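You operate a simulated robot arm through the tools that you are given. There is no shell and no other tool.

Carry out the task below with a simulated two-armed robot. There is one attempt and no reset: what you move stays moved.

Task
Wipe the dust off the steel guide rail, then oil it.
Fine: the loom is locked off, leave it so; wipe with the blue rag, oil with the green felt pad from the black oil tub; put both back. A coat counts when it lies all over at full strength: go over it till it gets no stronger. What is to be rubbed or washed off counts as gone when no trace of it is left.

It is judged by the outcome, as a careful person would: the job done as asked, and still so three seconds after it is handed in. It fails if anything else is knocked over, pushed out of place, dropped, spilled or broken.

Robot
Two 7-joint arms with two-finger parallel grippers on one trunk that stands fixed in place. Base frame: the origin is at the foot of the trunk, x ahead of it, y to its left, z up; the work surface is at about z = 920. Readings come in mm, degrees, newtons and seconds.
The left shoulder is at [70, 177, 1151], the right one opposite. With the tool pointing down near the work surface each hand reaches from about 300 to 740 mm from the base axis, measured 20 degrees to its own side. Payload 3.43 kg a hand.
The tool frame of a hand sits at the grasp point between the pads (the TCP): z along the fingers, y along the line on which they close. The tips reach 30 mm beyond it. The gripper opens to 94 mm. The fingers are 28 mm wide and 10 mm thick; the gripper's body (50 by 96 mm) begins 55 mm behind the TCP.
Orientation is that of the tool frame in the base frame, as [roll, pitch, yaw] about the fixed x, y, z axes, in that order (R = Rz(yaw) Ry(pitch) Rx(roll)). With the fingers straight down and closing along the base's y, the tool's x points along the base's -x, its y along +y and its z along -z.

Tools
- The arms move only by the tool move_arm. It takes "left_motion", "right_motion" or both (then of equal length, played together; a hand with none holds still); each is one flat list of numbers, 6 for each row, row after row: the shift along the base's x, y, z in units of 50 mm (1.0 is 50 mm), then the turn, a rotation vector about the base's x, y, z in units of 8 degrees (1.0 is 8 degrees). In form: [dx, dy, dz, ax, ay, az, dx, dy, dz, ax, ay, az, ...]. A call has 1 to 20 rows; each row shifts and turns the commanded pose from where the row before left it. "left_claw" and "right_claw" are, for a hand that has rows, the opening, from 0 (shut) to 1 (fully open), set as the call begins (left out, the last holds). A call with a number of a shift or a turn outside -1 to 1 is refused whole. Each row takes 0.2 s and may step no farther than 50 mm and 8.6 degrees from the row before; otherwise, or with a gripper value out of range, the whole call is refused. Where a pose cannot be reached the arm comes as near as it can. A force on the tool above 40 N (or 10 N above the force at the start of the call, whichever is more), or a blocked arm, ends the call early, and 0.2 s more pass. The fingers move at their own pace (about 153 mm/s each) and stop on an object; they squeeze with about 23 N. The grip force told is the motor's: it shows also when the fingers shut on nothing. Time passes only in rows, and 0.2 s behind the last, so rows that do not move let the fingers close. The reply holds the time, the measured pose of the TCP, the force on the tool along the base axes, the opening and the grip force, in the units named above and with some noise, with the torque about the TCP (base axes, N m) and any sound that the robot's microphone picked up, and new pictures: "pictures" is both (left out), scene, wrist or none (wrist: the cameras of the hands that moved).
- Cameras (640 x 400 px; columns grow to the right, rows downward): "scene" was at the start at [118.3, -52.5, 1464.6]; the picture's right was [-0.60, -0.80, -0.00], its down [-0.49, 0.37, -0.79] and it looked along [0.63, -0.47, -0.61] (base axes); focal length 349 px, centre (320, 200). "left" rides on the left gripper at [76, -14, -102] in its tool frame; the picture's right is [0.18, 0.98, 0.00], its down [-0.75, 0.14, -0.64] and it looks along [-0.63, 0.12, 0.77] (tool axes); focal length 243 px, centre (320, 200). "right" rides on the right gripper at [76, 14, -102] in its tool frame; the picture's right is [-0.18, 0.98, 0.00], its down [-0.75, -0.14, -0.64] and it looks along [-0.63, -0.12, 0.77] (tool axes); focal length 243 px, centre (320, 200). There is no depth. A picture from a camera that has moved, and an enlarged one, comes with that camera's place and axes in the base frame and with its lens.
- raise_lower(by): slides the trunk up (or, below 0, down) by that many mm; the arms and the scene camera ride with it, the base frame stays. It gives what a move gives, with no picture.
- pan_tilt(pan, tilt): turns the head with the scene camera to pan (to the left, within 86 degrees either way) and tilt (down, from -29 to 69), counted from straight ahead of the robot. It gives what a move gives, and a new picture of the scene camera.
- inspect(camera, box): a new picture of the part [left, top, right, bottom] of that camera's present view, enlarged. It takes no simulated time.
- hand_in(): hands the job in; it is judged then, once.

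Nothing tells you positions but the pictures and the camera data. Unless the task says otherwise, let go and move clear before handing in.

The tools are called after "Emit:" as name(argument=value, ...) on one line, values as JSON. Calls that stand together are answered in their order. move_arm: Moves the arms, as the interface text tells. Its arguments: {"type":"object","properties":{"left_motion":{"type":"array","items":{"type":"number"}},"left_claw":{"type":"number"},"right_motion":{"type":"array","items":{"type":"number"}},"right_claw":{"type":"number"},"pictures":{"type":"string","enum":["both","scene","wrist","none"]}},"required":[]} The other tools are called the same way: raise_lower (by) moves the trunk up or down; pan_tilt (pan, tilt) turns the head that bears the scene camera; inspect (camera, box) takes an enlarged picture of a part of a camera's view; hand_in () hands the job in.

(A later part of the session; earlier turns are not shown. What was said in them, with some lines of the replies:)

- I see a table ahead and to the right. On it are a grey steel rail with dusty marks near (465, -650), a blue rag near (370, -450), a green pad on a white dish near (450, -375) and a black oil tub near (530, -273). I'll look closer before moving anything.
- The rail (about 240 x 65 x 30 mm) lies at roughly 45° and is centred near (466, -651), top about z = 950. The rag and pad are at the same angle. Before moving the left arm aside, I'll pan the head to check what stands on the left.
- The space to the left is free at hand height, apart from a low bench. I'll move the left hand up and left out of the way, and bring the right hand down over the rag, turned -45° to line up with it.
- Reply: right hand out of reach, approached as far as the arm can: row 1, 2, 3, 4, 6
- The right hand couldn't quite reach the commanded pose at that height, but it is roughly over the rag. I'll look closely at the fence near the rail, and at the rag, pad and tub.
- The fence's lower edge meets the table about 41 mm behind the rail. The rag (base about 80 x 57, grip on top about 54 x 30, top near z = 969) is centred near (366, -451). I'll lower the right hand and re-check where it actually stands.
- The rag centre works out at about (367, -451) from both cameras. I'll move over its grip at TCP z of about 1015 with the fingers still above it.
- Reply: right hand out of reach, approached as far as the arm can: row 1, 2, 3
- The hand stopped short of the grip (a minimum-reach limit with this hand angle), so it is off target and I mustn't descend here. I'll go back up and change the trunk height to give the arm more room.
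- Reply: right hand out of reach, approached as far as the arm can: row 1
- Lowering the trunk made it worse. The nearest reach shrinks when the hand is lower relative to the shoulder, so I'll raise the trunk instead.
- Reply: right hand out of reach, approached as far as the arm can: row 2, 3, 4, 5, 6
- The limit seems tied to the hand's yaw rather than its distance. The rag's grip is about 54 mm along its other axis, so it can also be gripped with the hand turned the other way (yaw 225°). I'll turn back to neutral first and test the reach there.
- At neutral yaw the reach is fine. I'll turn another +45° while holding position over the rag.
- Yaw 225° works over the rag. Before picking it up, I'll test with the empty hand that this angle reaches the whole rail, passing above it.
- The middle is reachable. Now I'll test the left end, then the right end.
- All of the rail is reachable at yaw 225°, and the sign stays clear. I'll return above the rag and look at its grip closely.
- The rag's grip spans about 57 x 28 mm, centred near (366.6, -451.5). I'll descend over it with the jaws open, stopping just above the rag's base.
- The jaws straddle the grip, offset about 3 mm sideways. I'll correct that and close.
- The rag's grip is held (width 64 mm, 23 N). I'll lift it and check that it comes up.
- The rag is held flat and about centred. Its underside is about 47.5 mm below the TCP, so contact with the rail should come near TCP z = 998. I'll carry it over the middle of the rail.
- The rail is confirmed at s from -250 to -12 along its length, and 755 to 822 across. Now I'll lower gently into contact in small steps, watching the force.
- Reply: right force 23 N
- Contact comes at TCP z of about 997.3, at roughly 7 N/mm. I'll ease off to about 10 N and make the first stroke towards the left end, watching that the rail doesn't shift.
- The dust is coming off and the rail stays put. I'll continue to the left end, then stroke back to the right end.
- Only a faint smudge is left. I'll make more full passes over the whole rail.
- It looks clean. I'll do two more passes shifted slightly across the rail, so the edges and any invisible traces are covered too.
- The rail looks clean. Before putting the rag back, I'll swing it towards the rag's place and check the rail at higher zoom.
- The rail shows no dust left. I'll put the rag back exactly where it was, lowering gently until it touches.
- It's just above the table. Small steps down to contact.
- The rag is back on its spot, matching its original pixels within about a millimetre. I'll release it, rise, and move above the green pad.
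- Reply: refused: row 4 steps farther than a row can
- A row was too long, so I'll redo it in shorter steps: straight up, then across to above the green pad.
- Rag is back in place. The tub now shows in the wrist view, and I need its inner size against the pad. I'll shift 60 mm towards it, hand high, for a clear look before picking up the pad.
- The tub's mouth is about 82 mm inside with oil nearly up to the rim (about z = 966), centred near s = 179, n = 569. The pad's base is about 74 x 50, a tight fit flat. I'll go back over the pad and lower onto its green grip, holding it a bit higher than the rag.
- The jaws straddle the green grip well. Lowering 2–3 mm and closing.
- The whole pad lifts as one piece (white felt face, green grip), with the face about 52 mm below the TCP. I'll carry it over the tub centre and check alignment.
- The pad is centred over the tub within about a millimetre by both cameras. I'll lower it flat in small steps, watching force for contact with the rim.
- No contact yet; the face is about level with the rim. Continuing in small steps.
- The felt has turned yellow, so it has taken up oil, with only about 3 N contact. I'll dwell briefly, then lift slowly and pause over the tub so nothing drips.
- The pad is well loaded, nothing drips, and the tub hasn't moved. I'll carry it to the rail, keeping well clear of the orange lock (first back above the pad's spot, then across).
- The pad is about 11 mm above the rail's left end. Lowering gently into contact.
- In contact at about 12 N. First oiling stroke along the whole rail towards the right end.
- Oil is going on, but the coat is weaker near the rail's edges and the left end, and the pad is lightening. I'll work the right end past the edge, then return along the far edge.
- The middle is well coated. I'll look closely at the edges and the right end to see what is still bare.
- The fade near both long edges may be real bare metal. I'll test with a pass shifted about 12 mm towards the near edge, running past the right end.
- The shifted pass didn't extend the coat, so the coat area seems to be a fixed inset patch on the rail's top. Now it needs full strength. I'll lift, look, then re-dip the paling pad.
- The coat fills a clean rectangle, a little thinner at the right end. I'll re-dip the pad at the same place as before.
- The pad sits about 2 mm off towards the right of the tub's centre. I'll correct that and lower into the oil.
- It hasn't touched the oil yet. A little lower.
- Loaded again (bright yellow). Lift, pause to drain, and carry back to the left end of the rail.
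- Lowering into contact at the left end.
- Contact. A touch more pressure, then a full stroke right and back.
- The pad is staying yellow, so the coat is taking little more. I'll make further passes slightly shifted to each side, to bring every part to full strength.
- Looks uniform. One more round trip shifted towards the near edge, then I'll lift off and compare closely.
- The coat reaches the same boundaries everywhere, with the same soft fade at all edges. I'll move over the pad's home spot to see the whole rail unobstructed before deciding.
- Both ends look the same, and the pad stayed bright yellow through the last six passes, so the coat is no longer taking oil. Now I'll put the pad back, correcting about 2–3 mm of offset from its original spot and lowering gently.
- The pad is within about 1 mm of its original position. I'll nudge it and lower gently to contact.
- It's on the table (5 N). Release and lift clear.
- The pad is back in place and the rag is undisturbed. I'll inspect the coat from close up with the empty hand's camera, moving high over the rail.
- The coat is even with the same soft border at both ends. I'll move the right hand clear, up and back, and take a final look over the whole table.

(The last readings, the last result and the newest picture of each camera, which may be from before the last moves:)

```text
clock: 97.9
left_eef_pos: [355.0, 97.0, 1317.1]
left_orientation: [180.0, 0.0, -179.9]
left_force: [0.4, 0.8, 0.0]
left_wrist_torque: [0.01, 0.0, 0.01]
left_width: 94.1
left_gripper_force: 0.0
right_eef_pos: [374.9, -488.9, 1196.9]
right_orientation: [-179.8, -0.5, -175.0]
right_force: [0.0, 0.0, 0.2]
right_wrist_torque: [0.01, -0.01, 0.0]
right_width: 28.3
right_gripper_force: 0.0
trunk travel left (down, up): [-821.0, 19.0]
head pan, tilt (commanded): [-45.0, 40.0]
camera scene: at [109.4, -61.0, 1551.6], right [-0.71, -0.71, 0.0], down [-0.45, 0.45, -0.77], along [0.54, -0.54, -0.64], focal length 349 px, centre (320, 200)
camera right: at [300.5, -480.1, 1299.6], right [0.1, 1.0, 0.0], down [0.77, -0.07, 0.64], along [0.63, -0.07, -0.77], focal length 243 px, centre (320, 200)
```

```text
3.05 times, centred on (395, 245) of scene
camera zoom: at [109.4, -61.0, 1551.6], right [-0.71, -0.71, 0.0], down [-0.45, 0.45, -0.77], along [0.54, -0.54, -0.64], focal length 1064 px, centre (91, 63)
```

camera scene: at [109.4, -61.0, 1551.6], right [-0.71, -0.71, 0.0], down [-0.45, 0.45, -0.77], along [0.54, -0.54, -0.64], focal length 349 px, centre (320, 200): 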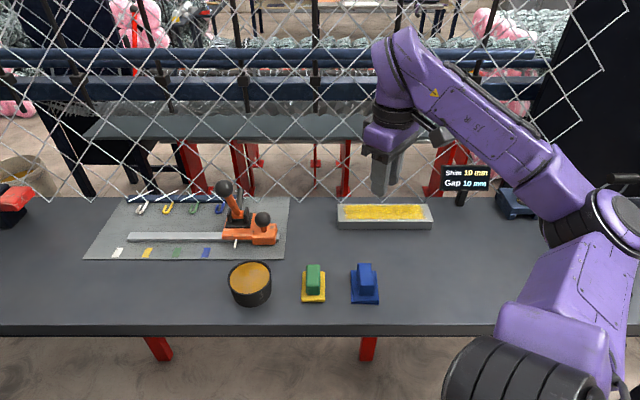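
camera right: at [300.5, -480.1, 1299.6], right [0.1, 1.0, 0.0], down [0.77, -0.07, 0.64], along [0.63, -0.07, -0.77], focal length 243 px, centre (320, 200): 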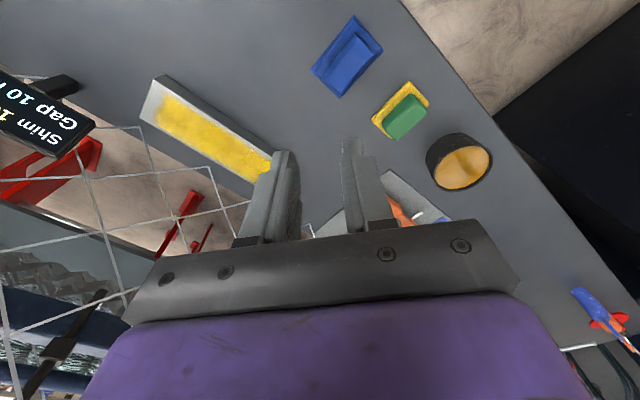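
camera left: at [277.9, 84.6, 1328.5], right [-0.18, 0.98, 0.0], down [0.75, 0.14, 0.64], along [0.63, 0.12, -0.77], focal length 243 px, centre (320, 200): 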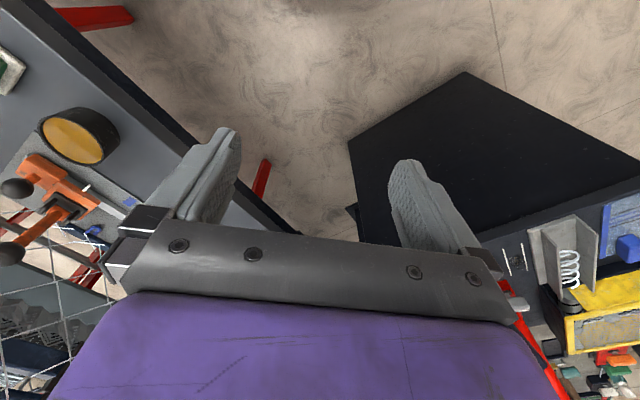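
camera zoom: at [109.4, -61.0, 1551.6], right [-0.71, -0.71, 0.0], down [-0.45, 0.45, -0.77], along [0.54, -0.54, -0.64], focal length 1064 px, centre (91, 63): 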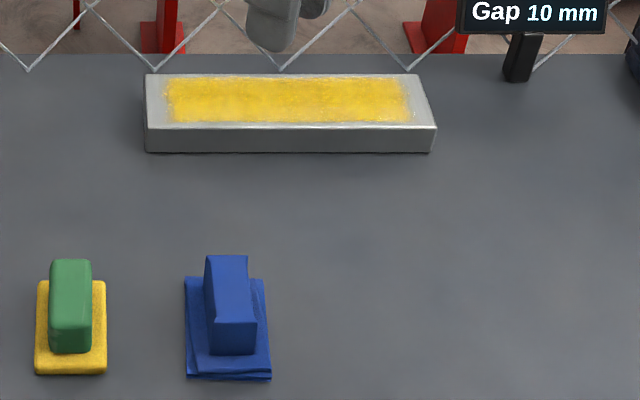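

Everything is in place: lock lever untouched, tub upright, rag and pad back. One last close look at the coat without obstruction.

Emit:
inspect(camera="scene", box=[332, 198, 436, 234])

Emit:
inspect(camera="right", box=[130, 60, 290, 190])

```text
6.15 times, centred on (384, 216) of scene
camera zoom: at [109.4, -61.0, 1551.6], right [-0.71, -0.71, 0.0], down [-0.45, 0.45, -0.77], along [0.54, -0.54, -0.64], focal length 2149 px, centre (-74, 102)
```

zoom: 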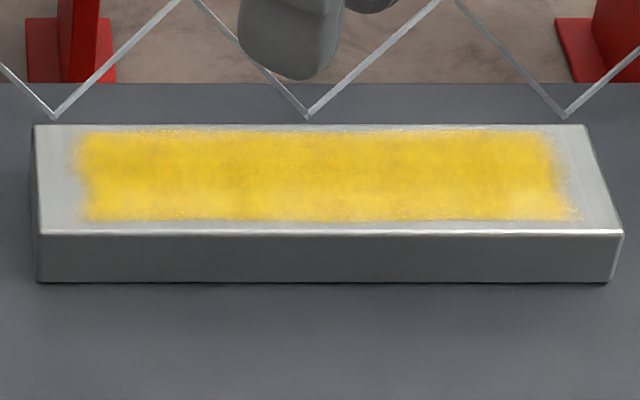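

```text
3.08 times, centred on (210, 125) of right
camera zoom: at [300.5, -480.1, 1299.6], right [0.1, 1.0, 0.0], down [0.77, -0.07, 0.64], along [0.63, -0.07, -0.77], focal length 746 px, centre (658, 431)
```

zoom: 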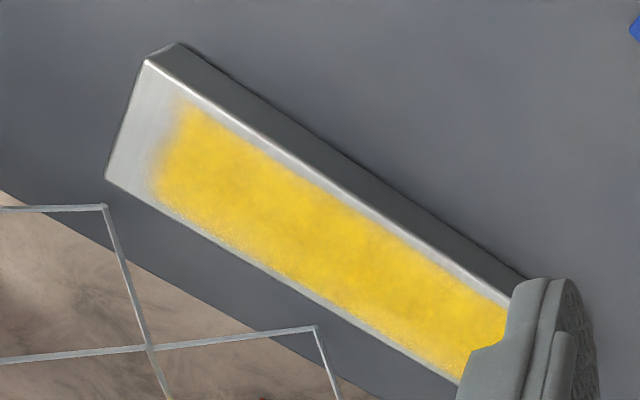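

The dust is wiped off the rail and it has an even oil coat that stopped getting stronger with more passes. The rag and pad are back in place, the loom lock is untouched, and both hands are clear, so I'm handing in.

Emit:
hand_in()

```text
The job is handed in.
```

I wiped the rail with the blue rag, oiled it with the green pad, and handed the job in.

- **Dust:** seven or so passes with the rag, the last ones shifted toward each edge. I could see no dust left from either camera.
- **Oil:** two dips in the tub and nine passes. The coat is even, and the pad was still bright yellow after the last six passes, so the rail was taking up almost no more oil.
- **Bare border:** the coat stops short of the edges, with about 18–20 mm bare at each end and 5–6 mm along the sides. Rubbing the pad past the right end and the near edge did not extend it, so I took that border as not coatable.
- **Rag and pad:** both are back within about 2 mm of where they started.
- **Loom lock and surroundings:** I did not touch the lock lever. Nothing was knocked over or spilled, and both hands are clear of the table.
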